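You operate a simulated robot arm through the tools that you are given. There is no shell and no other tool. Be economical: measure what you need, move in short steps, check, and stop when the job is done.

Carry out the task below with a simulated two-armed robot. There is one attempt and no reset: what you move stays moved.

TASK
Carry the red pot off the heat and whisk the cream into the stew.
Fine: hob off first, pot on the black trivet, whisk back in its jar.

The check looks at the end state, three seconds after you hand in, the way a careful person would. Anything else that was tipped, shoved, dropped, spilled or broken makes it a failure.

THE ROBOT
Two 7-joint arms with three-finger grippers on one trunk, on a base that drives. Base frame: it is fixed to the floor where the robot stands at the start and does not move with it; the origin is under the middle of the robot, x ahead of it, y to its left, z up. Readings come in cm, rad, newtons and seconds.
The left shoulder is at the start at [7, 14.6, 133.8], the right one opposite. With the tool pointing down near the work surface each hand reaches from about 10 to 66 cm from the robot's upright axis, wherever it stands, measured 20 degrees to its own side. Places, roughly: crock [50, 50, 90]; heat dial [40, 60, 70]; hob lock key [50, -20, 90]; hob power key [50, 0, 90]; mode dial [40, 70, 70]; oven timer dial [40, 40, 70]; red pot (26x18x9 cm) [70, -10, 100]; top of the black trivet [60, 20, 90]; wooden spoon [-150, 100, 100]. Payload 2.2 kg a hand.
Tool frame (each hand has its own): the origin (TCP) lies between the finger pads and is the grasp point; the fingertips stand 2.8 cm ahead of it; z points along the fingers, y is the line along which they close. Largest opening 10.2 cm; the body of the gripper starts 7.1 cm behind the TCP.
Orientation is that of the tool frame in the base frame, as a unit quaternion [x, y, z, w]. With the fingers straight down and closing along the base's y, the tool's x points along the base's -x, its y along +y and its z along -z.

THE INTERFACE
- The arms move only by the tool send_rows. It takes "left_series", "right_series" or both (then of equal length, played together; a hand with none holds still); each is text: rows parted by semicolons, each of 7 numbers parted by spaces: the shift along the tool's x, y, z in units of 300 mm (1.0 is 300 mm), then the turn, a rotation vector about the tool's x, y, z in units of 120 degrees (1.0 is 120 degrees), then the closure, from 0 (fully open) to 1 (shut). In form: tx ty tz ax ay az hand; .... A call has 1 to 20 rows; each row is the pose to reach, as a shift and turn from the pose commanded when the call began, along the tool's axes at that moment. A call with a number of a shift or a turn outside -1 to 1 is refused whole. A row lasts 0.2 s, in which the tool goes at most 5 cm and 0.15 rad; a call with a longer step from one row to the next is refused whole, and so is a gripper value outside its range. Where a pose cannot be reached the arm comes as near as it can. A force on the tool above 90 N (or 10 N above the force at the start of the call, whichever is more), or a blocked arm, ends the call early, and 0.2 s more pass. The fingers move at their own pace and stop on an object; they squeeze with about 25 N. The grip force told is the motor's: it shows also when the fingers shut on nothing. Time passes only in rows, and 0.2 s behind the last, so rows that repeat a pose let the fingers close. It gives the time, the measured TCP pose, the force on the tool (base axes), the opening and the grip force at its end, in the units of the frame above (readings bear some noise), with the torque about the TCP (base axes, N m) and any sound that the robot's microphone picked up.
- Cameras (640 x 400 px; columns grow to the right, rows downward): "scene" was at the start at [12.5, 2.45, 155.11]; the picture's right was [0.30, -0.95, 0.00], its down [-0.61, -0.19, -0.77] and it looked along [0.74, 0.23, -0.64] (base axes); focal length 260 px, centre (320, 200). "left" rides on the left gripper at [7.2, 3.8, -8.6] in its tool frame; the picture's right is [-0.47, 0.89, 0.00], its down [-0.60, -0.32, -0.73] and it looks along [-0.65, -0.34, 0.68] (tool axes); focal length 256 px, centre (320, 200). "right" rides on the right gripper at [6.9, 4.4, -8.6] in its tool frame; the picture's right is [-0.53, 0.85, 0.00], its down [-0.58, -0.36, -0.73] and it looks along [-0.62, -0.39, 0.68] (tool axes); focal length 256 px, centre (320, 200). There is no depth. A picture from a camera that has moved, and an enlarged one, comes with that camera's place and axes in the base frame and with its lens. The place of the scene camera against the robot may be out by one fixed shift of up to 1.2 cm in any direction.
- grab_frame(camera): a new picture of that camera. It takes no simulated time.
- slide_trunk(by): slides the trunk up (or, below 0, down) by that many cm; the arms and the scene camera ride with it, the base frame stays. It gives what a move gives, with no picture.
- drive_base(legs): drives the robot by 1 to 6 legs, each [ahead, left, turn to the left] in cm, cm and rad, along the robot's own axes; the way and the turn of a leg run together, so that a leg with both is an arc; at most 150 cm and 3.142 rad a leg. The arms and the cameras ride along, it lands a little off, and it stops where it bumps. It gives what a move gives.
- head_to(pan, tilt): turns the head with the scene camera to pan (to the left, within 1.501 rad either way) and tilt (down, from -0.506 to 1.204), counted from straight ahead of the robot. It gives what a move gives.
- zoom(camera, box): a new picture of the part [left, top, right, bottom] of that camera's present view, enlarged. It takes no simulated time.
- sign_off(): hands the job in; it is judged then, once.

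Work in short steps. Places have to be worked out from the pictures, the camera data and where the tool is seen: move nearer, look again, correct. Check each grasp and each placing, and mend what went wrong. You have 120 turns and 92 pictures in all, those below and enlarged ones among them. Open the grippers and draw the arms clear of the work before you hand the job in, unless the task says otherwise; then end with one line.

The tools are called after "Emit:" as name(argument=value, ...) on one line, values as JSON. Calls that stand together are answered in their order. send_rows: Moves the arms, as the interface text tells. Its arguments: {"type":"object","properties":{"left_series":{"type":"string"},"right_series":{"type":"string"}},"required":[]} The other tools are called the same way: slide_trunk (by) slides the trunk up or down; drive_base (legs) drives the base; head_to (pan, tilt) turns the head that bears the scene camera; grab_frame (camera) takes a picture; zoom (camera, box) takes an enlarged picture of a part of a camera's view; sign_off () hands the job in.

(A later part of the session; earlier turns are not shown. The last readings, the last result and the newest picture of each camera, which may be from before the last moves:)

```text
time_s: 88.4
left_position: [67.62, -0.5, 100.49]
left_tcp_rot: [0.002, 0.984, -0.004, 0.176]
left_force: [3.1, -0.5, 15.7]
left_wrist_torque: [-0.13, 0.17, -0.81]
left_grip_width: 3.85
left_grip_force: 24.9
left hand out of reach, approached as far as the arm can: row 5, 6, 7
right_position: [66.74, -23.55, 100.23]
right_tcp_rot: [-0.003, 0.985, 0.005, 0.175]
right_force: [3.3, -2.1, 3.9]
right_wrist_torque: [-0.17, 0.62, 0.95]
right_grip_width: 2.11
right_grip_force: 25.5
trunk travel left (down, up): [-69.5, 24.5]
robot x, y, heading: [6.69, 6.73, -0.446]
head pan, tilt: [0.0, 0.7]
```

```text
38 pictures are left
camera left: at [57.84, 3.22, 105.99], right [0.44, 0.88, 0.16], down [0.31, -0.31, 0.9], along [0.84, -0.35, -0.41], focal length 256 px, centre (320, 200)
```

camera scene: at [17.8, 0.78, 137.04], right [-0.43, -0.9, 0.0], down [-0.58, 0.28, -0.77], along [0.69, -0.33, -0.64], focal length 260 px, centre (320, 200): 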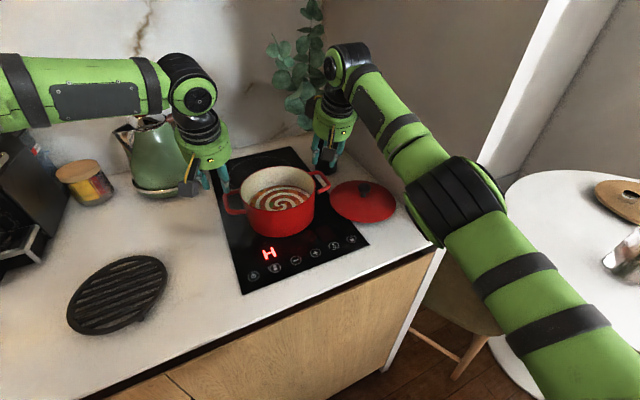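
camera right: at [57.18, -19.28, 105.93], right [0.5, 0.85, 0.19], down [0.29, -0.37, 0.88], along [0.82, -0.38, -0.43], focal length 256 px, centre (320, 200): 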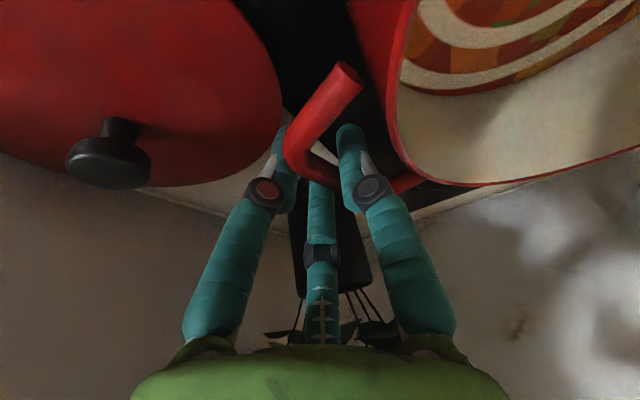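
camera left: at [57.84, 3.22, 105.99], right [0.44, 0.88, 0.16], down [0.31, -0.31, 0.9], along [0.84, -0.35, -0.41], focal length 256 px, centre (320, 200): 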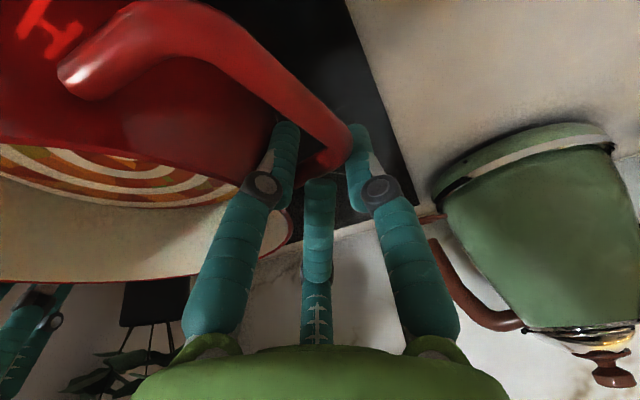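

The pads meet the loop near its far corner. I enlarge the region to see how the fingers sit on it.

Emit:
zoom(camera="left", box=[220, 60, 420, 220])

Emit:
zoom(camera="scene", box=[190, 130, 370, 260])

```text
2.50 times, centred on (320, 140) of left
camera zoom: at [57.84, 3.22, 105.99], right [0.44, 0.88, 0.16], down [0.31, -0.31, 0.9], along [0.84, -0.35, -0.41], focal length 640 px, centre (320, 350)
```

zoom: 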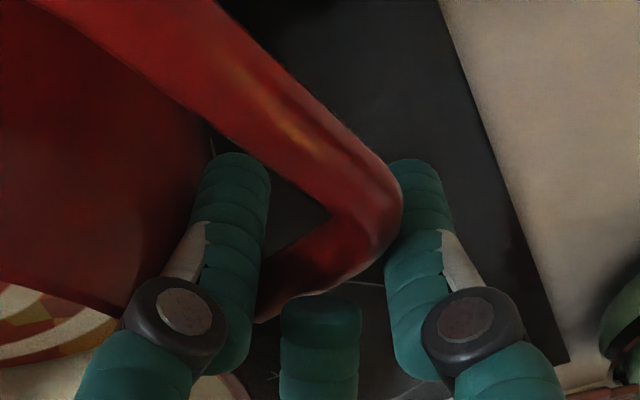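

```text
3.08 times, centred on (280, 195) of scene
camera zoom: at [17.81, 0.79, 137.05], right [-0.43, -0.9, 0.0], down [-0.58, 0.28, -0.77], along [0.69, -0.33, -0.64], focal length 801 px, centre (443, 215)
```

zoom: 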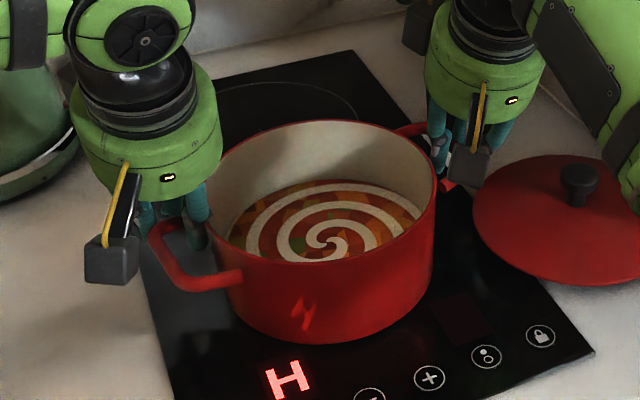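

The left hand holds only the loop's far corner: the loop spans roughly x 59–67, and the pot has yawed a little. I loosen both hands slightly, slide the left 3.7 cm and the right 1 cm towards the robot, and check before gripping again.

Emit:
send_rows(left_series="0 0.015 0 0 0 0 0.6; 0.02 0.025 -0.007 0 0 0 0.62; 0.05 0.033 -0.018 0 0 0 0.66; 0.08 0.033 -0.029 0 0 0 0.7; 0.116 0.033 -0.042 0 0 0 0.7; 0.116 0.033 -0.042 0 0 0 0.7", right_series="0 0 0 0 0 0 0.72; 0 0 0 0 0 0 0.68; 0.01 0 -0.003 0 0 0 0.68; 0.02 0 -0.007 0 0 0 0.68; 0.03 0 -0.01 0 0 0 0.68; 0.03 0 -0.01 0 0 0 0.68")

Emit:
grab_frame(camera="left")

Emit:
grab_frame(camera="right")

```text
time_s: 89.8
left_position: [64.1, 0.37, 100.18]
left_tcp_rot: [0.001, 0.984, -0.002, 0.176]
left_force: [1.2, 2.1, 4.5]
left_wrist_torque: [0.0, 0.04, 0.0]
left_grip_width: 4.47
left_grip_force: 1.5
right_position: [65.84, -23.59, 99.95]
right_tcp_rot: [-0.002, 0.985, 0.005, 0.173]
right_force: [0.2, -0.6, 0.0]
right_wrist_torque: [0.0, 0.02, -0.04]
right_grip_width: 3.25
right_grip_force: 0.1
trunk travel left (down, up): [-69.5, 24.5]
robot x, y, heading: [6.31, 6.67, -0.444]
head pan, tilt: [0.0, 0.7]
```

```text
35 pictures are left
camera left: at [54.22, 4.24, 105.83], right [0.44, 0.89, 0.16], down [0.31, -0.31, 0.9], along [0.84, -0.34, -0.42], focal length 256 px, centre (320, 200)
```

left: 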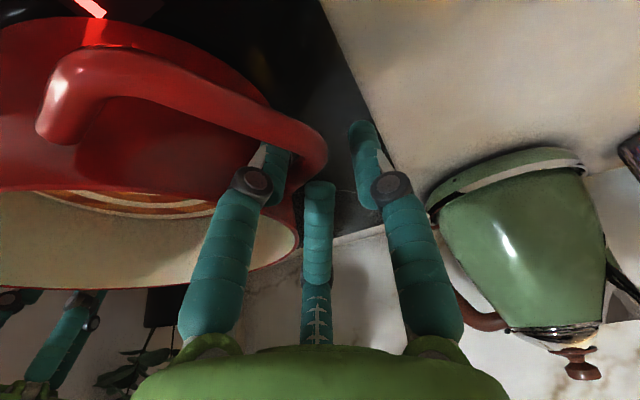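

```text
34 pictures are left
camera right: at [56.4, -19.25, 105.77], right [0.5, 0.85, 0.19], down [0.3, -0.37, 0.88], along [0.82, -0.38, -0.43], focal length 256 px, centre (320, 200)
```

right: 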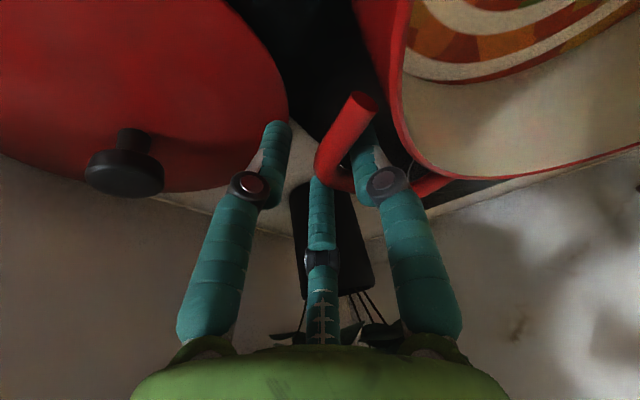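

Sliding the hand dragged the pot's left side along with it: the inner finger jams between bar and wall. I open a little, lift both hands straight out, and look again.

Emit:
send_rows(left_series="0 0 0 0 0 0 0.6; -0.03 0 -0.08 0 0 0 0.6; -0.06 0 -0.16 0 0 0 0.6; -0.08 0 -0.22 0 0 0 0.667; -0.08 0 -0.22 0 0 0 0.667", right_series="0 0 0 0 0 0 0.667; -0.03 0 -0.08 0 0 0 0.667; -0.06 0 -0.16 0 0 0 0.667; -0.08 0 -0.22 0 0 0 0.667; -0.08 0 -0.22 0 0 0 0.667")

Emit:
zoom(camera="scene", box=[170, 120, 380, 260])

Emit:
grab_frame(camera="left")

Emit:
grab_frame(camera="right")

```text
time_s: 91.0
left_position: [64.03, 0.28, 107.29]
left_tcp_rot: [0.001, 0.985, -0.002, 0.174]
left_force: [-0.2, 0.4, -0.6]
left_wrist_torque: [0.0, 0.01, -0.01]
left_grip_width: 3.39
left_grip_force: 0.1
right_position: [65.87, -23.65, 106.73]
right_tcp_rot: [-0.003, 0.985, 0.005, 0.173]
right_force: [-0.6, 0.2, 0.6]
right_wrist_torque: [0.01, 0.02, 0.01]
right_grip_width: 3.41
right_grip_force: 0.1
trunk travel left (down, up): [-69.5, 24.5]
robot x, y, heading: [6.42, 6.92, -0.44]
head pan, tilt: [0.0, 0.7]
```

```text
2.86 times, centred on (275, 190) of scene
camera zoom: at [17.98, 0.78, 137.02], right [-0.43, -0.9, 0.0], down [-0.58, 0.28, -0.76], along [0.69, -0.33, -0.64], focal length 744 px, centre (449, 229)
```

zoom: 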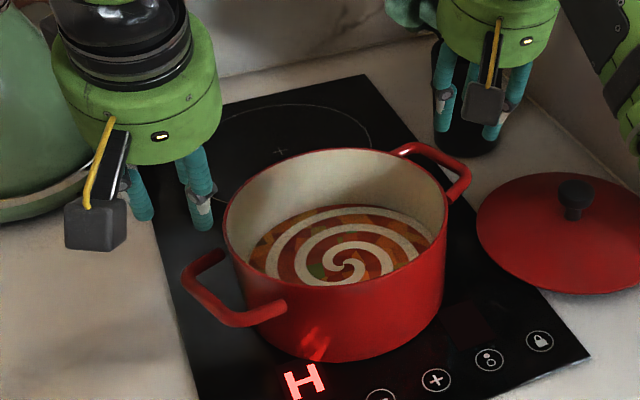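

```text
32 pictures are left
camera left: at [54.17, 4.2, 112.79], right [0.44, 0.89, 0.16], down [0.31, -0.31, 0.9], along [0.84, -0.34, -0.42], focal length 256 px, centre (320, 200)
```

left: 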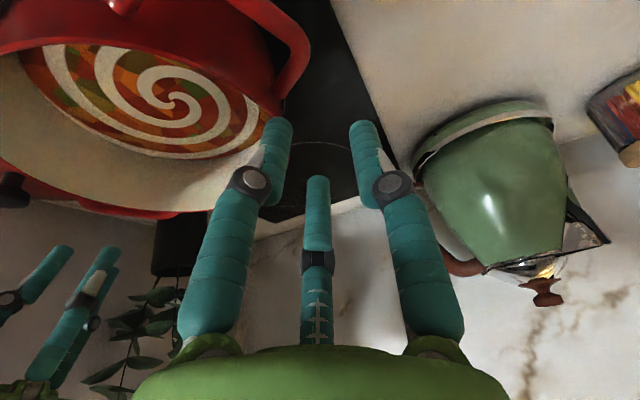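

```text
31 pictures are left
camera right: at [56.39, -19.4, 112.69], right [0.5, 0.85, 0.19], down [0.3, -0.37, 0.88], along [0.82, -0.38, -0.43], focal length 256 px, centre (320, 200)
```

right: 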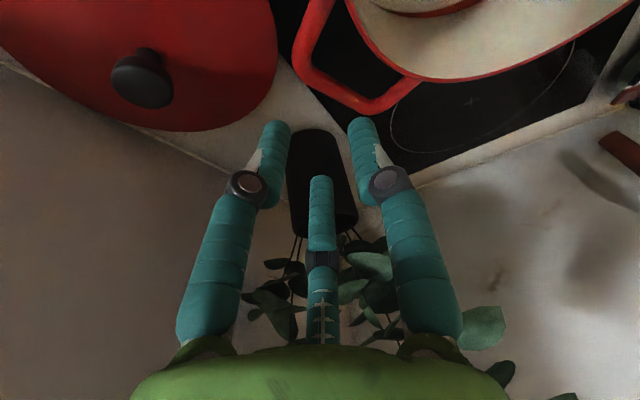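

From the new views the pot has yawed about 18°, with its centre near (64.3, -11.4). The handle bars are centred near (60.1, -0.3) and (68.4, -22.5), at z≈98.5. I step the base 5 cm to the robot's right for left-arm margin before grasping again.

Emit:
drive_base(legs=[[0, -5, 0]])

```text
time_s: 91.9
left_position: [61.97, -3.71, 107.17]
left_tcp_rot: [-0.001, 0.985, -0.003, 0.175]
left_force: [0.2, 0.9, 0.3]
left_wrist_torque: [-0.07, 0.01, -0.03]
left_grip_width: 3.38
left_grip_force: 0.1
right_position: [63.9, -27.82, 106.99]
right_tcp_rot: [-0.005, 0.985, 0.003, 0.173]
right_force: [0.2, 0.6, 0.0]
right_wrist_torque: [-0.05, 0.02, -0.05]
right_grip_width: 3.4
right_grip_force: 0.1
trunk travel left (down, up): [-69.5, 24.5]
robot x, y, heading: [4.32, 2.17, -0.439]
head pan, tilt: [0.0, 0.7]
```

Hovering over the recomputed bars, with both hands yawed by 0.32 rad.

Emit:
send_rows(left_series="0.02 0.04 -0.006 -0.017 0 -0.048 0.706; 0.035 0.08 -0.012 -0.035 0 -0.096 0.706; 0.05 0.123 -0.018 -0.052 0 -0.144 0.706; 0.05 0.123 -0.018 -0.052 0 -0.144 0.706", right_series="-0.045 0.055 0.016 -0.017 0 -0.048 0.706; -0.09 0.11 0.033 -0.035 0 -0.096 0.706; -0.135 0.167 0.049 -0.052 0 -0.144 0.706; -0.135 0.167 0.049 -0.052 0 -0.144 0.706")

Emit:
grab_frame(camera="left")

Emit:
grab_frame(camera="right")

```text
time_s: 92.9
left_position: [60.23, -0.31, 107.1]
left_tcp_rot: [-0.159, 0.972, 0.026, 0.173]
left_force: [0.2, 0.3, 0.4]
left_wrist_torque: [0.0, -0.03, 0.0]
left_grip_width: 3.0
left_grip_force: 0.1
right_position: [65.46, -22.77, 106.31]
right_tcp_rot: [-0.163, 0.971, 0.033, 0.171]
right_force: [-0.4, -0.5, -0.6]
right_wrist_torque: [0.0, -0.01, -0.03]
right_grip_width: 2.99
right_grip_force: 0.0
right hand out of reach, approached as far as the arm can: row 2, 3, 4
trunk travel left (down, up): [-69.5, 24.5]
robot x, y, heading: [4.78, 2.24, -0.44]
head pan, tilt: [0.0, 0.7]
```

```text
30 pictures are left
camera left: at [49.7, 0.25, 112.7], right [0.13, 0.98, 0.15], down [0.4, -0.2, 0.9], along [0.91, -0.06, -0.42], focal length 256 px, centre (320, 200)
```

left: 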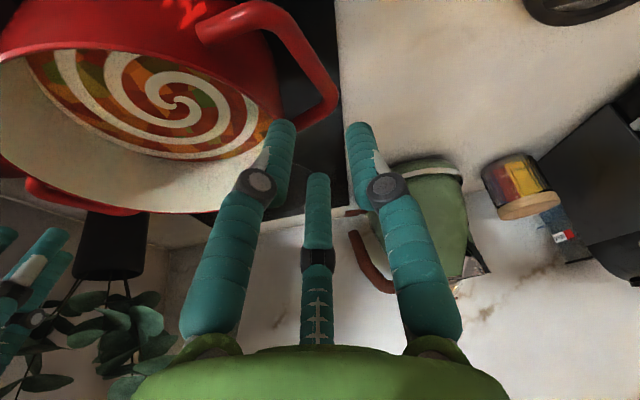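

```text
29 pictures are left
camera right: at [55.12, -21.79, 112.1], right [0.2, 0.96, 0.19], down [0.4, -0.26, 0.88], along [0.9, -0.1, -0.43], focal length 256 px, centre (320, 200)
```

right: 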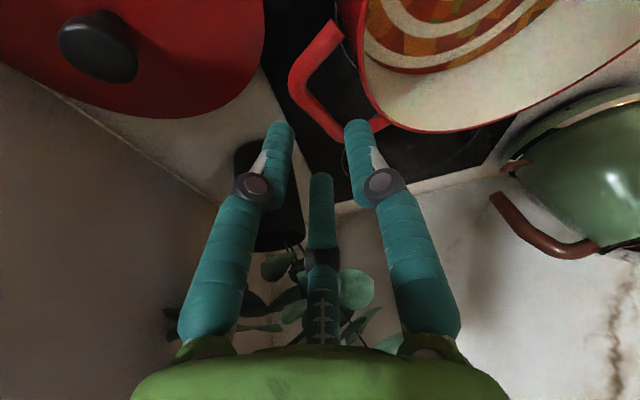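

The readings agree: left bar mid (60.1, -0.1), right bar mid (68.7, -22.0). The right arm is at full stretch, so I drive 4 cm ahead.

Emit:
drive_base(legs=[[4.5, 0, 0]])

```text
time_s: 93.8
left_position: [63.86, -2.11, 107.47]
left_tcp_rot: [-0.158, 0.972, 0.024, 0.175]
left_force: [-0.3, -0.1, 0.3]
left_wrist_torque: [-0.01, -0.04, -0.01]
left_grip_width: 2.99
left_grip_force: 0.1
right_position: [69.1, -24.62, 106.84]
right_tcp_rot: [-0.163, 0.971, 0.032, 0.173]
right_force: [0.6, 0.7, 0.6]
right_wrist_torque: [-0.02, -0.03, 0.02]
right_grip_width: 3.01
right_grip_force: 0.0
trunk travel left (down, up): [-69.5, 24.5]
robot x, y, heading: [8.46, 0.21, -0.44]
head pan, tilt: [0.0, 0.7]
```

I correct the horizontal positions first, at hover height.

Emit:
send_rows(left_series="0.05 0.055 -0.017 0 0 0 0.706; 0.093 0.11 -0.034 0 0 0 0.706; 0.11 0.11 0.01 0 0 0 0.706; 0.11 0.11 0.01 0 0 0 0.706", right_series="-0.006 0.04 0.002 0 0 0 0.706; -0.012 0.081 0.004 0 0 0 0.706; 0.003 0.081 0.048 0 0 0 0.706; 0.003 0.081 0.048 0 0 0 0.706")

Emit:
grab_frame(camera="left")

Emit:
grab_frame(camera="right")

```text
time_s: 94.8
left_position: [60.02, -0.04, 105.76]
left_tcp_rot: [-0.159, 0.972, 0.025, 0.174]
left_force: [-0.4, 0.1, 0.9]
left_wrist_torque: [-0.01, -0.03, -0.01]
left_grip_width: 2.99
left_grip_force: 0.1
right_position: [68.84, -22.27, 105.33]
right_tcp_rot: [-0.162, 0.971, 0.033, 0.172]
right_force: [-0.4, 0.5, -0.2]
right_wrist_torque: [0.01, 0.0, -0.05]
right_grip_width: 2.99
right_grip_force: 0.1
trunk travel left (down, up): [-69.5, 24.5]
robot x, y, heading: [8.22, -0.02, -0.444]
head pan, tilt: [0.0, 0.7]
```

```text
28 pictures are left
camera left: at [49.61, 0.42, 111.25], right [0.13, 0.98, 0.15], down [0.4, -0.2, 0.9], along [0.91, -0.06, -0.42], focal length 256 px, centre (320, 200)
```

left: 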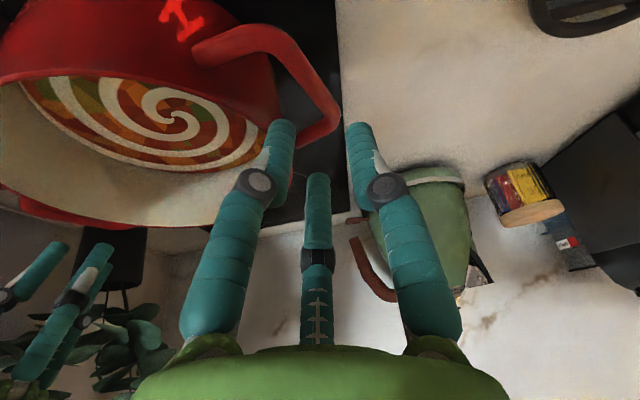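

```text
27 pictures are left
camera right: at [58.5, -21.25, 111.0], right [0.2, 0.96, 0.19], down [0.39, -0.26, 0.88], along [0.9, -0.1, -0.43], focal length 256 px, centre (320, 200)
```

right: 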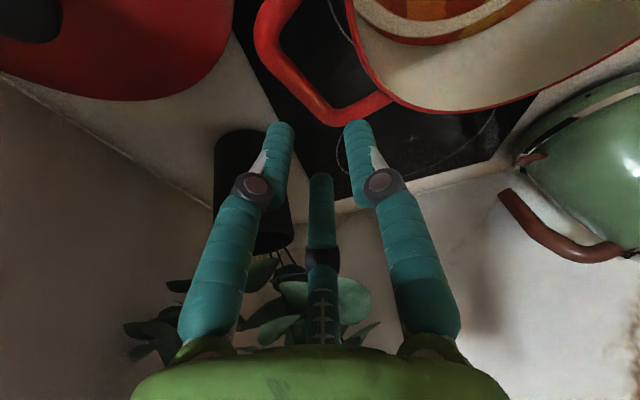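

Both hands are over the middles of their bars. I descend to TCP z≈99.7.

Emit:
send_rows(left_series="0.02 0 0.055 0 0 0 0.706; 0.04 0 0.11 0 0 0 0.706; 0.055 0 0.15 0 0 0 0.706; 0.069 0 0.19 0 0 0 0.706; 0.069 0 0.19 0 0 0 0.706", right_series="0.022 0 0.05 0 0 0 0.706; 0.044 0 0.1 0 0 0 0.706; 0.06 0 0.137 0 0 0 0.706; 0.076 0 0.172 0 0 0 0.706; 0.076 0 0.172 0 0 0 0.706")

Emit:
grab_frame(camera="left")

Emit:
grab_frame(camera="right")

```text
time_s: 96.0
left_position: [60.14, -0.03, 99.44]
left_tcp_rot: [-0.158, 0.972, 0.026, 0.171]
left_force: [0.7, 0.1, -1.0]
left_wrist_torque: [-0.02, -0.22, 0.05]
left_grip_width: 3.0
left_grip_force: 0.1
right_position: [68.75, -22.42, 99.33]
right_tcp_rot: [-0.162, 0.971, 0.032, 0.171]
right_force: [-0.5, -0.8, 0.4]
right_wrist_torque: [-0.01, -0.02, -0.01]
right_grip_width: 3.01
right_grip_force: 0.1
trunk travel left (down, up): [-69.5, 24.5]
robot x, y, heading: [8.1, 0.26, -0.442]
head pan, tilt: [0.0, 0.7]
```

```text
26 pictures are left
camera left: at [49.89, 0.47, 105.1], right [0.13, 0.98, 0.16], down [0.4, -0.2, 0.89], along [0.91, -0.06, -0.42], focal length 256 px, centre (320, 200)
```

left: 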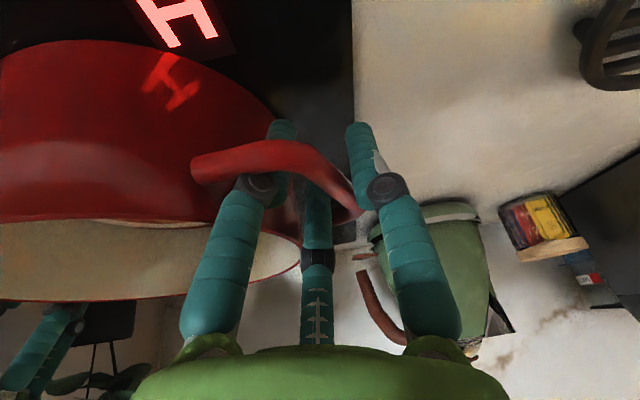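

```text
25 pictures are left
camera right: at [58.42, -21.39, 105.14], right [0.2, 0.96, 0.19], down [0.4, -0.26, 0.88], along [0.9, -0.1, -0.43], focal length 256 px, centre (320, 200)
```

right: 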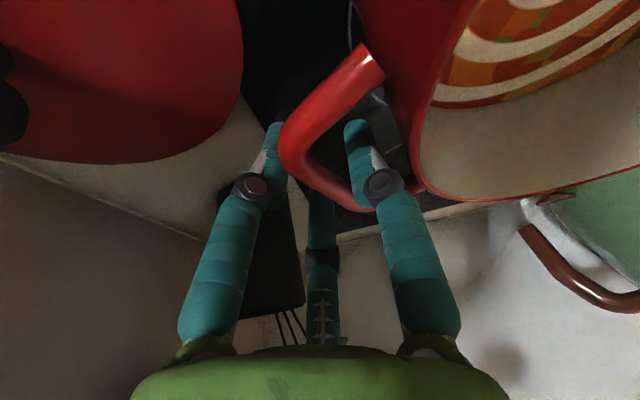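

Both hands slid over the bars with no forces, widths still 3.0, and the bars between the fingers. Now I close both.

Emit:
send_rows(left_series="0 0 0 0 0 0 0.8; 0 0 0 0 0 0 0.9; 0 0 0 0 0 0 1; 0 0 0 0 0 0 1; 0 0 0 0 0 0 1", right_series="0 0 0 0 0 0 0.8; 0 0 0 0 0 0 0.9; 0 0 0 0 0 0 1; 0 0 0 0 0 0 1; 0 0 0 0 0 0 1")

```text
time_s: 97.2
left_position: [60.31, 0.06, 99.61]
left_tcp_rot: [-0.16, 0.972, 0.026, 0.172]
left_force: [-2.5, 13.4, -0.5]
left_wrist_torque: [0.01, -0.08, 0.35]
left_grip_width: 1.75
left_grip_force: 25.3
right_position: [68.62, -22.45, 99.64]
right_tcp_rot: [-0.162, 0.971, 0.03, 0.172]
right_force: [1.1, -9.8, 5.1]
right_wrist_torque: [0.12, -0.1, 0.36]
right_grip_width: 1.76
right_grip_force: 24.8
trunk travel left (down, up): [-69.5, 24.5]
robot x, y, heading: [8.56, -0.18, -0.441]
head pan, tilt: [0.0, 0.7]
```

Both bars are gripped at 1.75 cm. I lift 3 cm in step with both hands and check the loads and the level.

Emit:
send_rows(left_series="-0.006 0 -0.016 0 0 0 1; -0.012 0 -0.032 0 0 0 1; -0.018 0 -0.048 0 0 0 1; -0.024 0 -0.064 0 0 0 1; -0.034 0 -0.094 0 0 0 1; -0.034 0 -0.094 0 0 0 1", right_series="-0.006 0 -0.016 0 0 0 1; -0.012 0 -0.032 0 0 0 1; -0.018 0 -0.048 0 0 0 1; -0.024 0 -0.064 0 0 0 1; -0.034 0 -0.094 0 0 0 1; -0.034 0 -0.094 0 0 0 1")

Emit:
grab_frame(camera="scene")

```text
time_s: 98.6
left_position: [60.55, -0.06, 102.51]
left_tcp_rot: [-0.16, 0.972, 0.027, 0.172]
left_force: [-2.0, 14.3, -7.0]
left_wrist_torque: [-0.02, -0.26, 0.34]
left_grip_width: 1.75
left_grip_force: 24.6
right_position: [68.73, -22.49, 102.28]
right_tcp_rot: [-0.162, 0.971, 0.031, 0.171]
right_force: [2.2, -14.1, -6.9]
right_wrist_torque: [-0.06, 0.17, 0.3]
right_grip_width: 1.69
right_grip_force: 25.4
trunk travel left (down, up): [-69.5, 24.5]
robot x, y, heading: [8.13, 0.17, -0.441]
head pan, tilt: [0.0, 0.7]
```

```text
24 pictures are left
camera scene: at [20.1, -5.72, 136.99], right [-0.43, -0.9, 0.0], down [-0.58, 0.28, -0.76], along [0.69, -0.33, -0.65], focal length 260 px, centre (320, 200)
```

scene: 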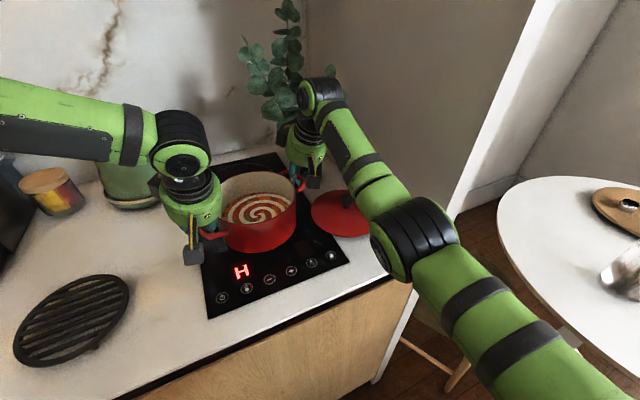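

The pot is up level at about 14 N total, with firm grips. The trivet's centre works out at (56.9, 22.9). I lift 3 cm more, then back off and turn the robot left in gentle legs, carrying the pot to the trivet.

Emit:
send_rows(left_series="-0.01 0 -0.028 0 0 0 1; -0.02 0 -0.056 0 0 0 1; -0.03 0 -0.08 0 0 0 1; -0.03 0 -0.08 0 0 0 1", right_series="-0.01 0 -0.028 0 0 0 1; -0.02 0 -0.056 0 0 0 1; -0.03 0 -0.08 0 0 0 1; -0.03 0 -0.08 0 0 0 1")

Emit:
drive_base(legs=[[-9, -2, 0]])

Emit:
drive_base(legs=[[0, 0, 0.22]])

Emit:
grab_frame(camera="scene")

```text
time_s: 99.6
left_position: [60.59, -0.17, 105.26]
left_tcp_rot: [-0.159, 0.972, 0.027, 0.172]
left_force: [0.1, 13.5, -6.2]
left_wrist_torque: [0.03, -0.19, 0.51]
left_grip_width: 1.77
left_grip_force: 25.2
right_position: [69.04, -22.53, 104.85]
right_tcp_rot: [-0.162, 0.971, 0.033, 0.171]
right_force: [0.0, -13.6, -7.3]
right_wrist_torque: [-0.03, 0.16, 0.7]
right_grip_width: 1.72
right_grip_force: 25.1
trunk travel left (down, up): [-69.5, 24.5]
robot x, y, heading: [8.23, 0.04, -0.441]
head pan, tilt: [0.0, 0.7]
```

```text
time_s: 100.7
left_position: [52.03, 1.81, 104.99]
left_tcp_rot: [-0.16, 0.972, 0.027, 0.171]
left_force: [-0.8, 13.7, -6.7]
left_wrist_torque: [-0.07, -0.1, 0.39]
left_grip_width: 1.77
left_grip_force: 24.9
right_position: [60.47, -20.69, 104.85]
right_tcp_rot: [-0.162, 0.971, 0.033, 0.17]
right_force: [1.1, -14.1, -5.6]
right_wrist_torque: [0.01, 0.05, 0.65]
right_grip_width: 1.73
right_grip_force: 25.3
trunk travel left (down, up): [-69.5, 24.5]
robot x, y, heading: [0.05, 1.8, -0.439]
head pan, tilt: [0.0, 0.7]
```

```text
time_s: 101.9
left_position: [50.65, 13.25, 105.08]
left_tcp_rot: [-0.267, 0.948, 0.045, 0.169]
left_force: [4.1, 0.2, -6.2]
left_wrist_torque: [0.1, -0.14, 0.58]
left_grip_width: 1.76
left_grip_force: 25.2
right_position: [63.96, -6.72, 104.87]
right_tcp_rot: [-0.269, 0.947, 0.051, 0.165]
right_force: [-4.4, -0.6, -6.7]
right_wrist_torque: [-0.11, 0.1, 0.48]
right_grip_width: 1.72
right_grip_force: 25.1
trunk travel left (down, up): [-69.5, 24.5]
robot x, y, heading: [-0.16, 2.12, -0.222]
head pan, tilt: [0.0, 0.7]
```

```text
23 pictures are left
camera scene: at [12.48, -1.02, 137.0], right [-0.22, -0.98, 0.0], down [-0.63, 0.14, -0.76], along [0.75, -0.16, -0.65], focal length 260 px, centre (320, 200)
```

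scene: 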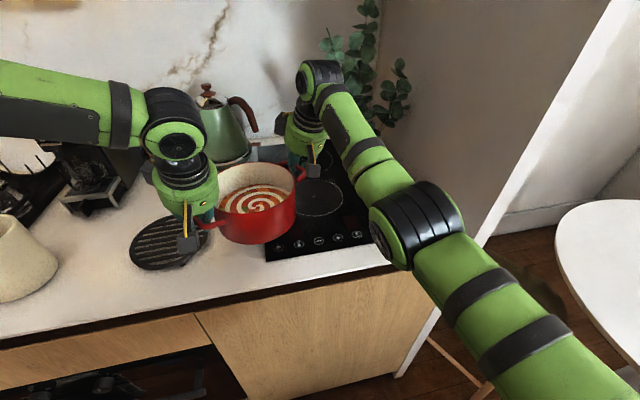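

The carry is steady. I finish the turn and the small shift over the trivet, then look.

Emit:
drive_base(legs=[[0, 0, 0.22]])

Emit:
drive_base(legs=[[1.2, 6.8, 0]])

Emit:
head_to(pan=0.35, tilt=0.8)

Emit:
grab_frame(camera="scene")

```text
time_s: 103.1
left_position: [47.0, 24.03, 105.0]
left_tcp_rot: [-0.368, 0.913, 0.064, 0.163]
left_force: [5.4, 1.8, -6.5]
left_wrist_torque: [0.09, -0.14, 0.58]
left_grip_width: 1.72
left_grip_force: 24.7
right_position: [64.28, 7.39, 104.68]
right_tcp_rot: [-0.372, 0.912, 0.069, 0.159]
right_force: [-4.8, -0.8, -6.4]
right_wrist_torque: [-0.13, 0.08, 0.48]
right_grip_width: 1.73
right_grip_force: 24.9
trunk travel left (down, up): [-69.5, 24.5]
robot x, y, heading: [-0.46, 2.03, -0.001]
head pan, tilt: [0.0, 0.7]
```

```text
time_s: 104.1
left_position: [48.21, 30.48, 105.19]
left_tcp_rot: [-0.368, 0.913, 0.065, 0.164]
left_force: [4.8, 0.3, -6.6]
left_wrist_torque: [0.0, -0.1, 0.53]
left_grip_width: 1.73
left_grip_force: 24.8
right_position: [65.35, 13.88, 104.89]
right_tcp_rot: [-0.37, 0.913, 0.07, 0.158]
right_force: [-4.3, -1.5, -6.3]
right_wrist_torque: [-0.02, -0.02, 0.38]
right_grip_width: 1.73
right_grip_force: 25.3
trunk travel left (down, up): [-69.5, 24.5]
robot x, y, heading: [1.27, 8.85, -0.003]
head pan, tilt: [0.0, 0.7]
```

```text
time_s: 105.0
left_position: [48.32, 30.96, 105.12]
left_tcp_rot: [-0.368, 0.913, 0.063, 0.163]
left_force: [3.0, 0.6, -6.5]
left_wrist_torque: [-0.04, 0.0, 0.53]
left_grip_width: 1.71
left_grip_force: 25.0
right_position: [65.44, 14.04, 104.62]
right_tcp_rot: [-0.371, 0.913, 0.068, 0.157]
right_force: [-4.1, -0.5, -5.7]
right_wrist_torque: [0.04, -0.1, 0.33]
right_grip_width: 1.72
right_grip_force: 25.0
trunk travel left (down, up): [-69.5, 24.5]
robot x, y, heading: [1.12, 8.58, 0.003]
head pan, tilt: [0.351, 0.799]
```

```text
22 pictures are left
camera scene: at [13.08, 11.62, 136.17], right [0.34, -0.94, 0.0], down [-0.67, -0.25, -0.7], along [0.65, 0.24, -0.72], focal length 260 px, centre (320, 200)
```

scene: 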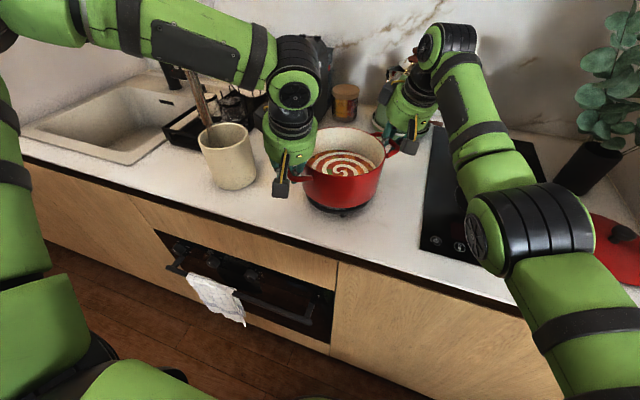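

The pot hovers over the trivet, its centre by the hands at (56.9, 22.5). I zoom to compare it with the trivet, and check the whisk's clearance from the left forearm.

Emit:
zoom(camera="scene", box=[150, 50, 420, 230])

```text
2.22 times, centred on (285, 140) of scene
camera zoom: at [13.08, 11.62, 136.17], right [0.34, -0.94, 0.0], down [-0.67, -0.25, -0.7], along [0.65, 0.24, -0.72], focal length 579 px, centre (398, 333)
```

zoom: 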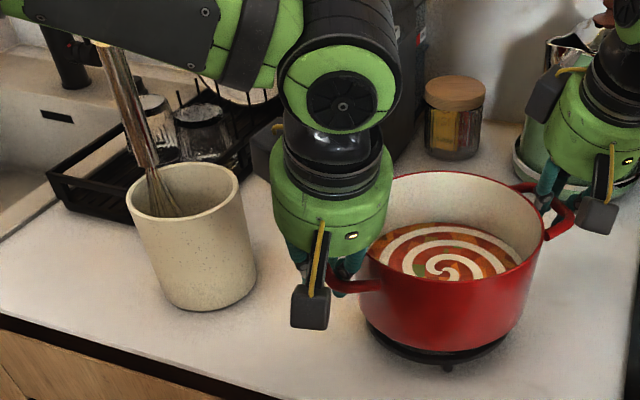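

The trivet's front edge and width put its centre at about (57.2, 22.7), and the pot is within half a centimetre of that. The whisk is 20 cm from the forearm. I lower the pot 3 cm, then go on slowly until the load transfers.

Emit:
send_rows(left_series="0.011 0 0.031 0 0 0 1; 0.022 0 0.062 0 0 0 1; 0.034 0 0.094 0 0 0 1; 0.034 0 0.094 0 0 0 1", right_series="0.011 0 0.031 0 0 0 1; 0.022 0 0.062 0 0 0 1; 0.034 0 0.094 0 0 0 1; 0.034 0 0.094 0 0 0 1")

Emit:
zoom(camera="scene", box=[230, 110, 420, 240])

```text
time_s: 106.0
left_position: [48.08, 30.78, 102.12]
left_tcp_rot: [-0.369, 0.913, 0.063, 0.163]
left_force: [2.6, 3.3, -6.6]
left_wrist_torque: [0.19, -0.21, 0.62]
left_grip_width: 1.73
left_grip_force: 24.8
right_position: [65.35, 14.17, 101.67]
right_tcp_rot: [-0.371, 0.913, 0.068, 0.157]
right_force: [-3.1, -3.4, -6.7]
right_wrist_torque: [-0.18, 0.12, 0.53]
right_grip_width: 1.73
right_grip_force: 25.6
trunk travel left (down, up): [-69.5, 24.5]
robot x, y, heading: [0.78, 8.77, 0.002]
head pan, tilt: [0.351, 0.799]
```

```text
3.08 times, centred on (325, 175) of scene
camera zoom: at [13.03, 11.54, 136.18], right [0.34, -0.94, 0.0], down [-0.67, -0.25, -0.7], along [0.65, 0.24, -0.72], focal length 801 px, centre (305, 277)
```

zoom: 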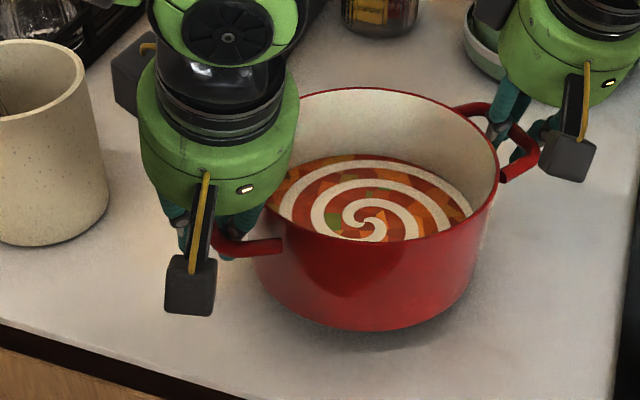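

The pot is now just above the trivet and covers it evenly. I lower in small steps to feel contact.

Emit:
send_rows(left_series="0.005 0 0.012 0 0 0 1; 0.009 0 0.025 0 0 0 1; 0.009 0 0.025 0 0 0 1", right_series="0.005 0 0.012 0 0 0 1; 0.009 0 0.025 0 0 0 1; 0.009 0 0.025 0 0 0 1")

Emit:
send_rows(left_series="0.003 0 0.009 0 0 0 1; 0.006 0 0.016 0 0 0 1; 0.006 0 0.016 0 0 0 1", right_series="0.003 0 0.009 0 0 0 1; 0.006 0 0.016 0 0 0 1; 0.006 0 0.016 0 0 0 1")

```text
time_s: 106.8
left_position: [48.11, 30.67, 101.38]
left_tcp_rot: [-0.368, 0.913, 0.063, 0.164]
left_force: [3.3, 4.6, -5.9]
left_wrist_torque: [0.43, -0.38, 0.59]
left_grip_width: 1.73
left_grip_force: 24.9
right_position: [65.42, 14.18, 101.09]
right_tcp_rot: [-0.372, 0.912, 0.068, 0.159]
right_force: [-0.7, -4.7, 2.6]
right_wrist_torque: [-0.17, 0.18, 0.54]
right_grip_width: 1.74
right_grip_force: 25.5
trunk travel left (down, up): [-69.5, 24.5]
robot x, y, heading: [0.68, 8.78, 0.002]
head pan, tilt: [0.351, 0.799]
```

```text
time_s: 107.6
left_position: [48.19, 30.7, 101.24]
left_tcp_rot: [-0.369, 0.912, 0.062, 0.168]
left_force: [8.2, 9.4, 24.6]
left_wrist_torque: [-0.52, 0.65, 0.52]
left_grip_width: 1.73
left_grip_force: 25.1
right_position: [65.34, 14.03, 101.15]
right_tcp_rot: [-0.371, 0.911, 0.067, 0.165]
right_force: [14.6, -3.5, 27.6]
right_wrist_torque: [-0.43, 0.63, 0.44]
right_grip_width: 1.72
right_grip_force: 24.8
trunk travel left (down, up): [-69.5, 24.5]
robot x, y, heading: [0.84, 8.9, 0.001]
head pan, tilt: [0.351, 0.799]
```

Both hands feel the support at TCP z≈101.2, so the pot stands on the trivet. I relax the pressing, then open to 3 cm and lift straight out.

Emit:
send_rows(left_series="-0.004 0 -0.012 0 0 0 1; -0.004 0 -0.012 0 0 0 0.9; -0.004 0 -0.012 0 0 0 0.8; -0.004 0 -0.012 0 0 0 0.706; -0.004 0 -0.012 0 0 0 0.706; -0.03 0 -0.08 0 0 0 0.706; -0.06 0 -0.16 0 0 0 0.706; -0.09 0 -0.25 0 0 0 0.706; -0.12 0 -0.34 0 0 0 0.706; -0.12 0 -0.34 0 0 0 0.706", right_series="-0.004 0 -0.012 0 0 0 1; -0.004 0 -0.012 0 0 0 0.9; -0.004 0 -0.012 0 0 0 0.8; -0.004 0 -0.012 0 0 0 0.706; -0.004 0 -0.012 0 0 0 0.706; -0.03 0 -0.08 0 0 0 0.706; -0.06 0 -0.16 0 0 0 0.706; -0.09 0 -0.25 0 0 0 0.706; -0.12 0 -0.34 0 0 0 0.706; -0.12 0 -0.34 0 0 0 0.706")

Emit:
grab_frame(camera="scene")

```text
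time_s: 109.8
left_position: [48.1, 30.48, 111.5]
left_tcp_rot: [-0.367, 0.914, 0.063, 0.164]
left_force: [-0.2, -0.4, -0.1]
left_wrist_torque: [0.04, 0.02, -0.04]
left_grip_width: 3.0
left_grip_force: 0.1
right_position: [65.14, 13.73, 111.09]
right_tcp_rot: [-0.371, 0.913, 0.068, 0.158]
right_force: [0.6, -0.9, 0.0]
right_wrist_torque: [0.01, 0.04, 0.03]
right_grip_width: 3.02
right_grip_force: 0.0
right hand out of reach, approached as far as the arm can: row 9, 10
trunk travel left (down, up): [-69.5, 24.5]
robot x, y, heading: [1.1, 8.85, 0.001]
head pan, tilt: [0.351, 0.799]
```

```text
19 pictures are left
camera scene: at [12.94, 11.48, 136.19], right [0.34, -0.94, 0.0], down [-0.67, -0.25, -0.7], along [0.65, 0.24, -0.72], focal length 260 px, centre (320, 200)
```

scene: 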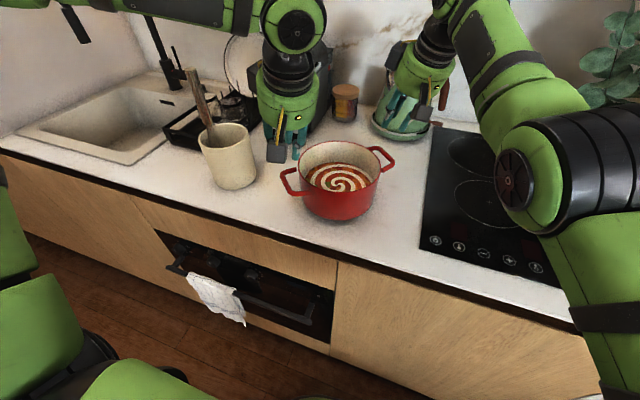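

The pot stands on the trivet and the hob display is dark. Next comes the whisk: the right hand retreats to its side, the left hand straightens up, and I raise the trunk to get height for lifting it.

Emit:
send_rows(left_series="0 0 -0.02 0 0.05 0 0.5; 0 0 -0.04 0 0.1 0 0.4; 0 0 -0.06 0 0.167 0 0.3; 0 0 -0.06 0 0.167 0 0.3; 0 0 -0.06 0 0.167 0 0.3; 0 0 -0.06 0 0.167 0 0.3; 0 0 -0.06 0 0.167 0 0.3; 0 0 -0.06 0 0.167 0 0.3", right_series="0.1 -0.04 -0.064 0 0 0 0.6; 0.2 -0.08 -0.127 0 0 0 0.5; 0.3 -0.12 -0.19 0 0 0 0.5; 0.4 -0.16 -0.254 0 0 0 0.5; 0.5 -0.2 -0.318 0 0 0 0.5; 0.6 -0.24 -0.38 0 0 0 0.5; 0.7 -0.28 -0.44 0 0 0 0.5; 0.8 -0.307 -0.508 0 0 0 0.5")

Emit:
slide_trunk(by=18)

Emit:
send_rows(left_series="0 0 0 0 0 0.07 0.3; 0 0 0 0 0 0.14 0.3; 0 0 0 0 0 0.21 0.3; 0 0 0 0 0 0.28 0.3; 0 0 0 0 0 0.36 0.3; 0 0 0 0 0 0.36 0.3")

Emit:
grab_frame(camera="scene")

Emit:
grab_frame(camera="left")

```text
time_s: 111.6
left_position: [47.26, 30.14, 113.31]
left_tcp_rot: [-0.372, 0.928, -0.001, 0.003]
left_force: [-0.3, 0.0, -0.2]
left_wrist_torque: [-0.04, -0.07, 0.01]
left_grip_width: 7.11
left_grip_force: 0.1
right_position: [62.54, -8.28, 125.69]
right_tcp_rot: [-0.371, 0.912, 0.069, 0.158]
right_force: [-0.4, -0.4, -0.5]
right_wrist_torque: [0.02, -0.04, 0.01]
right_grip_width: 5.11
right_grip_force: 0.1
right hand out of reach, approached as far as the arm can: row 1, 2, 3, 4, 5, 6, 7, 8
trunk travel left (down, up): [-69.5, 24.5]
robot x, y, heading: [0.76, 8.71, 0.001]
head pan, tilt: [0.351, 0.799]
```

```text
time_s: 113.6
left_position: [47.48, 30.2, 131.24]
left_tcp_rot: [-0.373, 0.928, -0.001, 0.002]
left_force: [0.7, -0.1, 0.6]
left_wrist_torque: [0.0, 0.01, 0.02]
left_grip_width: 7.15
left_grip_force: 0.0
right_position: [62.79, -8.18, 143.6]
right_tcp_rot: [-0.371, 0.912, 0.069, 0.159]
right_force: [0.5, 0.3, -0.3]
right_wrist_torque: [0.04, 0.03, -0.05]
right_grip_width: 5.09
right_grip_force: 0.0
trunk travel left (down, up): [-87.5, 6.5]
robot x, y, heading: [0.65, 8.95, 0.002]
head pan, tilt: [0.351, 0.799]
```

```text
refused: row 5 steps farther than a row can; nothing moved
```

```text
18 pictures are left
camera scene: at [12.82, 11.49, 154.2], right [0.34, -0.94, 0.0], down [-0.67, -0.25, -0.7], along [0.65, 0.24, -0.72], focal length 260 px, centre (320, 200)
```

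scene: 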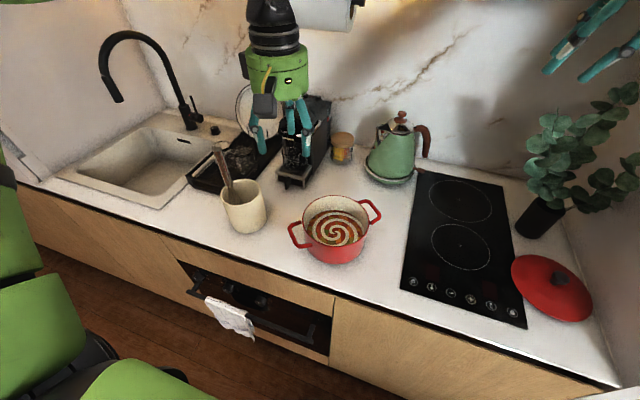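

```text
17 pictures are left
camera left: at [39.56, 27.96, 139.87], right [-0.28, 0.96, 0.0], down [0.65, 0.19, 0.73], along [0.71, 0.2, -0.68], focal length 256 px, centre (320, 200)
```

left: 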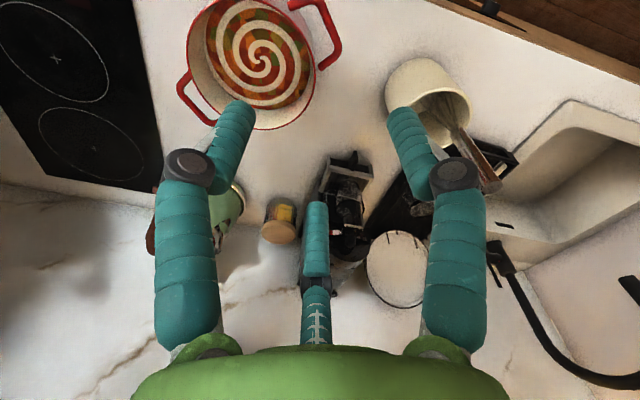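

Two views agree: the whisk stands almost upright, top at (54.1, 53.4, 117.5), with the handle's lower end at (54.5, 53.5, 105). I bring the left hand above it, staying high.

Emit:
send_rows(left_series="-0.12 0.067 0 0 0 0 0.3; -0.23 0.134 0 0 0 0 0.3; -0.35 0.2 0 0 0 0 0.3; -0.47 0.27 0 0 0 0 0.3; -0.58 0.335 0 0 0 0 0.3; -0.7 0.403 0 0 0 0 0.3; -0.7 0.403 0.06 0 0 0 0.3; -0.7 0.403 0.06 0 0 0 0.3")

Emit:
grab_frame(camera="left")

```text
time_s: 115.4
left_position: [54.22, 53.47, 129.75]
left_tcp_rot: [-0.373, 0.928, -0.001, 0.002]
left_force: [0.5, -0.8, -0.1]
left_wrist_torque: [0.0, 0.0, 0.03]
left_grip_width: 7.13
left_grip_force: 0.1
right_position: [62.66, -8.07, 143.56]
right_tcp_rot: [-0.371, 0.912, 0.069, 0.158]
right_force: [0.1, -1.0, -0.2]
right_wrist_torque: [0.01, -0.01, -0.01]
right_grip_width: 5.11
right_grip_force: 0.0
trunk travel left (down, up): [-87.5, 6.5]
robot x, y, heading: [0.86, 8.59, -0.001]
head pan, tilt: [0.351, 0.799]
```

```text
16 pictures are left
camera left: at [46.22, 51.14, 138.21], right [-0.28, 0.96, 0.0], down [0.65, 0.19, 0.74], along [0.71, 0.2, -0.68], focal length 256 px, centre (320, 200)
```

left: 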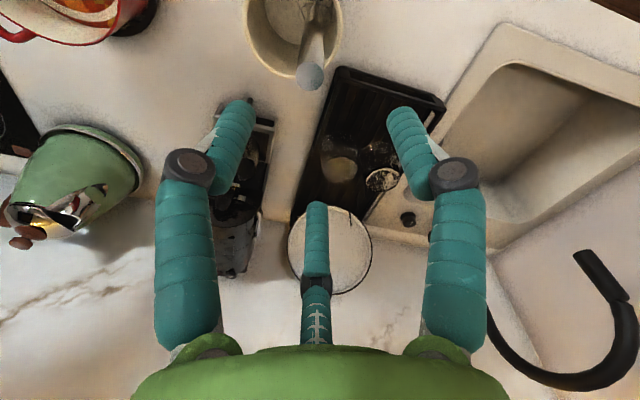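

The whisk's handle top is at about (54.3, 52.5), slightly off-centre between the fingers. I correct by 0.9 cm and descend around the handle.

Emit:
send_rows(left_series="0.028 -0.01 0.1 0 0 0 0.3; 0.028 -0.01 0.2 0 0 0 0.3; 0.028 -0.01 0.3 0 0 0 0.3; 0.028 -0.01 0.4 0 0 0 0.3; 0.028 -0.01 0.48 0 0 0 0.3; 0.028 -0.01 0.54 0 0 0 0.3; 0.028 -0.01 0.54 0 0 0 0.3")

Emit:
grab_frame(camera="left")

```text
time_s: 117.0
left_position: [53.85, 52.52, 113.3]
left_tcp_rot: [-0.373, 0.928, -0.002, 0.002]
left_force: [0.0, 0.1, 0.1]
left_wrist_torque: [-0.01, -0.02, 0.03]
left_grip_width: 7.16
left_grip_force: 0.0
right_position: [62.76, -8.14, 143.54]
right_tcp_rot: [-0.371, 0.912, 0.068, 0.158]
right_force: [0.4, -1.2, 0.7]
right_wrist_torque: [0.01, 0.02, -0.03]
right_grip_width: 5.08
right_grip_force: 0.1
trunk travel left (down, up): [-87.5, 6.5]
robot x, y, heading: [0.92, 8.43, -0.0]
head pan, tilt: [0.351, 0.799]
```

```text
15 pictures are left
camera left: at [45.95, 50.22, 121.87], right [-0.28, 0.96, 0.0], down [0.65, 0.19, 0.73], along [0.71, 0.2, -0.68], focal length 256 px, centre (320, 200)
```

left: 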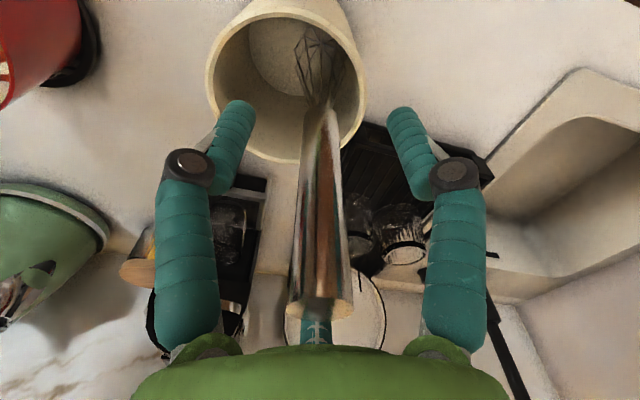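

The handle lies between the fingers. I close slowly and check the grip.

Emit:
send_rows(left_series="0 0 0 0 0 0 0.5; 0 0 0 0 0 0 0.7; 0 0 0 0 0 0 0.85; 0 0 0 0 0 0 1; 0 0 0 0 0 0 1; 0 0 0 0 0 0 1")

Emit:
send_rows(left_series="0 0 -0.03 0 0 0 1; 0 0 -0.07 0 0 0 1; 0 0 -0.1 0 0 0 1; 0 0 -0.1 0 0 0 1")

Emit:
grab_frame(camera="left")

```text
time_s: 118.4
left_position: [53.83, 52.61, 113.32]
left_tcp_rot: [-0.373, 0.928, -0.002, 0.003]
left_force: [0.3, 0.1, 0.3]
left_wrist_torque: [0.0, 0.02, 0.01]
left_grip_width: 2.0
left_grip_force: 25.2
right_position: [62.74, -8.01, 143.59]
right_tcp_rot: [-0.372, 0.912, 0.069, 0.158]
right_force: [0.3, -1.5, 0.8]
right_wrist_torque: [-0.02, 0.0, 0.0]
right_grip_width: 5.12
right_grip_force: 0.1
trunk travel left (down, up): [-87.5, 6.5]
robot x, y, heading: [1.04, 8.74, -0.002]
head pan, tilt: [0.351, 0.799]
```

```text
time_s: 119.4
left_position: [53.84, 52.66, 116.24]
left_tcp_rot: [-0.373, 0.928, -0.003, 0.002]
left_force: [0.0, -1.5, -1.3]
left_wrist_torque: [-0.23, -0.04, 0.02]
left_grip_width: 1.97
left_grip_force: 24.5
right_position: [62.79, -8.12, 143.57]
right_tcp_rot: [-0.372, 0.912, 0.069, 0.157]
right_force: [0.1, 0.0, 0.0]
right_wrist_torque: [0.0, 0.0, -0.03]
right_grip_width: 5.1
right_grip_force: 0.0
trunk travel left (down, up): [-87.5, 6.5]
robot x, y, heading: [0.75, 8.42, 0.002]
head pan, tilt: [0.351, 0.799]
```

```text
14 pictures are left
camera left: at [46.01, 50.35, 124.87], right [-0.28, 0.96, 0.0], down [0.65, 0.19, 0.73], along [0.71, 0.2, -0.68], focal length 256 px, centre (320, 200)
```

left: 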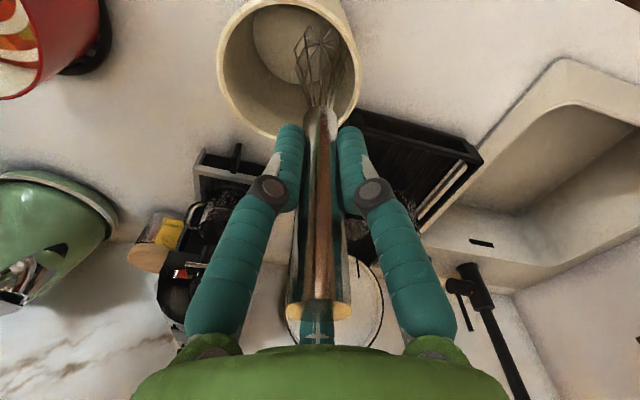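

The whisk is gripped at 2 cm and comes up freely. I raise it clear of the crock while drawing the right hand back towards the robot, then drive 10 cm right so that the pot is on the left hand's side.

Emit:
send_rows(left_series="0 0 -0.08 0 0 0 1; 0 0 -0.16 0 0 0 1; 0 0 -0.24 0 0 0 1; 0 0 -0.32 0 0 0 1; 0 0 -0.4 0 0 0 1; 0 0 -0.46 0 0 0 1; 0 0 -0.46 0 0 0 1", right_series="0.087 0.077 0 0 0 0 0.5; 0.173 0.153 0.005 0 0 0 0.5; 0.26 0.23 0.01 0 0 0 0.5; 0.347 0.307 0.015 0 0 0 0.5; 0.433 0.383 0.02 0 0 0 0.5; 0.52 0.46 0.02 0 0 0 0.5; 0.52 0.46 0.02 0 0 0 0.5")

Emit:
drive_base(legs=[[0, -10, 0]])

Emit:
grab_frame(camera="scene")

```text
time_s: 121.0
left_position: [53.85, 52.54, 130.18]
left_tcp_rot: [-0.373, 0.928, -0.002, 0.001]
left_force: [-0.1, -0.2, -1.0]
left_wrist_torque: [-0.03, -0.01, -0.01]
left_grip_width: 2.02
left_grip_force: 25.4
right_position: [60.67, -7.85, 146.85]
right_tcp_rot: [-0.37, 0.913, 0.069, 0.157]
right_force: [0.7, 0.4, -0.6]
right_wrist_torque: [0.0, -0.01, 0.0]
right_grip_width: 5.08
right_grip_force: 0.0
right hand out of reach, approached as far as the arm can: row 1, 2, 3, 4, 5, 6, 7
trunk travel left (down, up): [-87.5, 6.5]
robot x, y, heading: [0.95, 8.96, 0.0]
head pan, tilt: [0.351, 0.799]
```

```text
time_s: 122.1
left_position: [53.7, 43.36, 129.82]
left_tcp_rot: [-0.376, 0.927, -0.004, 0.001]
left_force: [-0.4, 0.9, -1.8]
left_wrist_torque: [-0.07, 0.02, 0.01]
left_grip_width: 2.0
left_grip_force: 24.6
right_position: [60.74, -16.81, 147.18]
right_tcp_rot: [-0.374, 0.912, 0.067, 0.156]
right_force: [0.1, 0.3, 0.3]
right_wrist_torque: [-0.06, -0.02, -0.02]
right_grip_width: 5.11
right_grip_force: 0.1
trunk travel left (down, up): [-87.5, 6.5]
robot x, y, heading: [0.94, -1.26, 0.007]
head pan, tilt: [0.351, 0.799]
```

```text
13 pictures are left
camera scene: at [12.86, 2.25, 154.18], right [0.35, -0.94, 0.01], down [-0.67, -0.25, -0.7], along [0.65, 0.24, -0.72], focal length 260 px, centre (320, 200)
```

scene: 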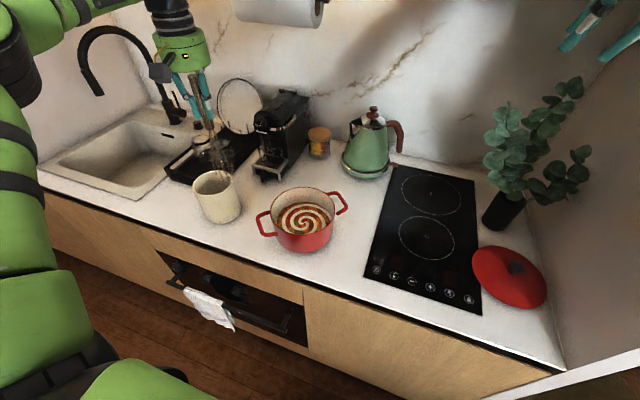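

The whisk is clear. Before stirring, I zoom on the pot to check how it sits on the trivet and to fix its centre.

Emit:
zoom(camera="scene", box=[170, 100, 380, 270])

```text
2.35 times, centred on (275, 185) of scene
camera zoom: at [12.86, 2.25, 154.18], right [0.35, -0.94, 0.01], down [-0.67, -0.25, -0.7], along [0.65, 0.24, -0.72], focal length 613 px, centre (426, 235)
```

zoom: 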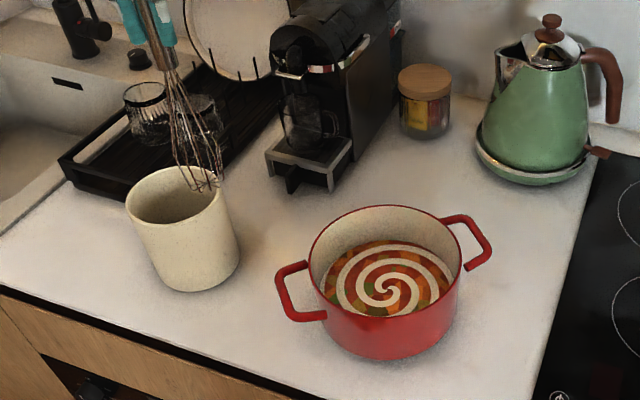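

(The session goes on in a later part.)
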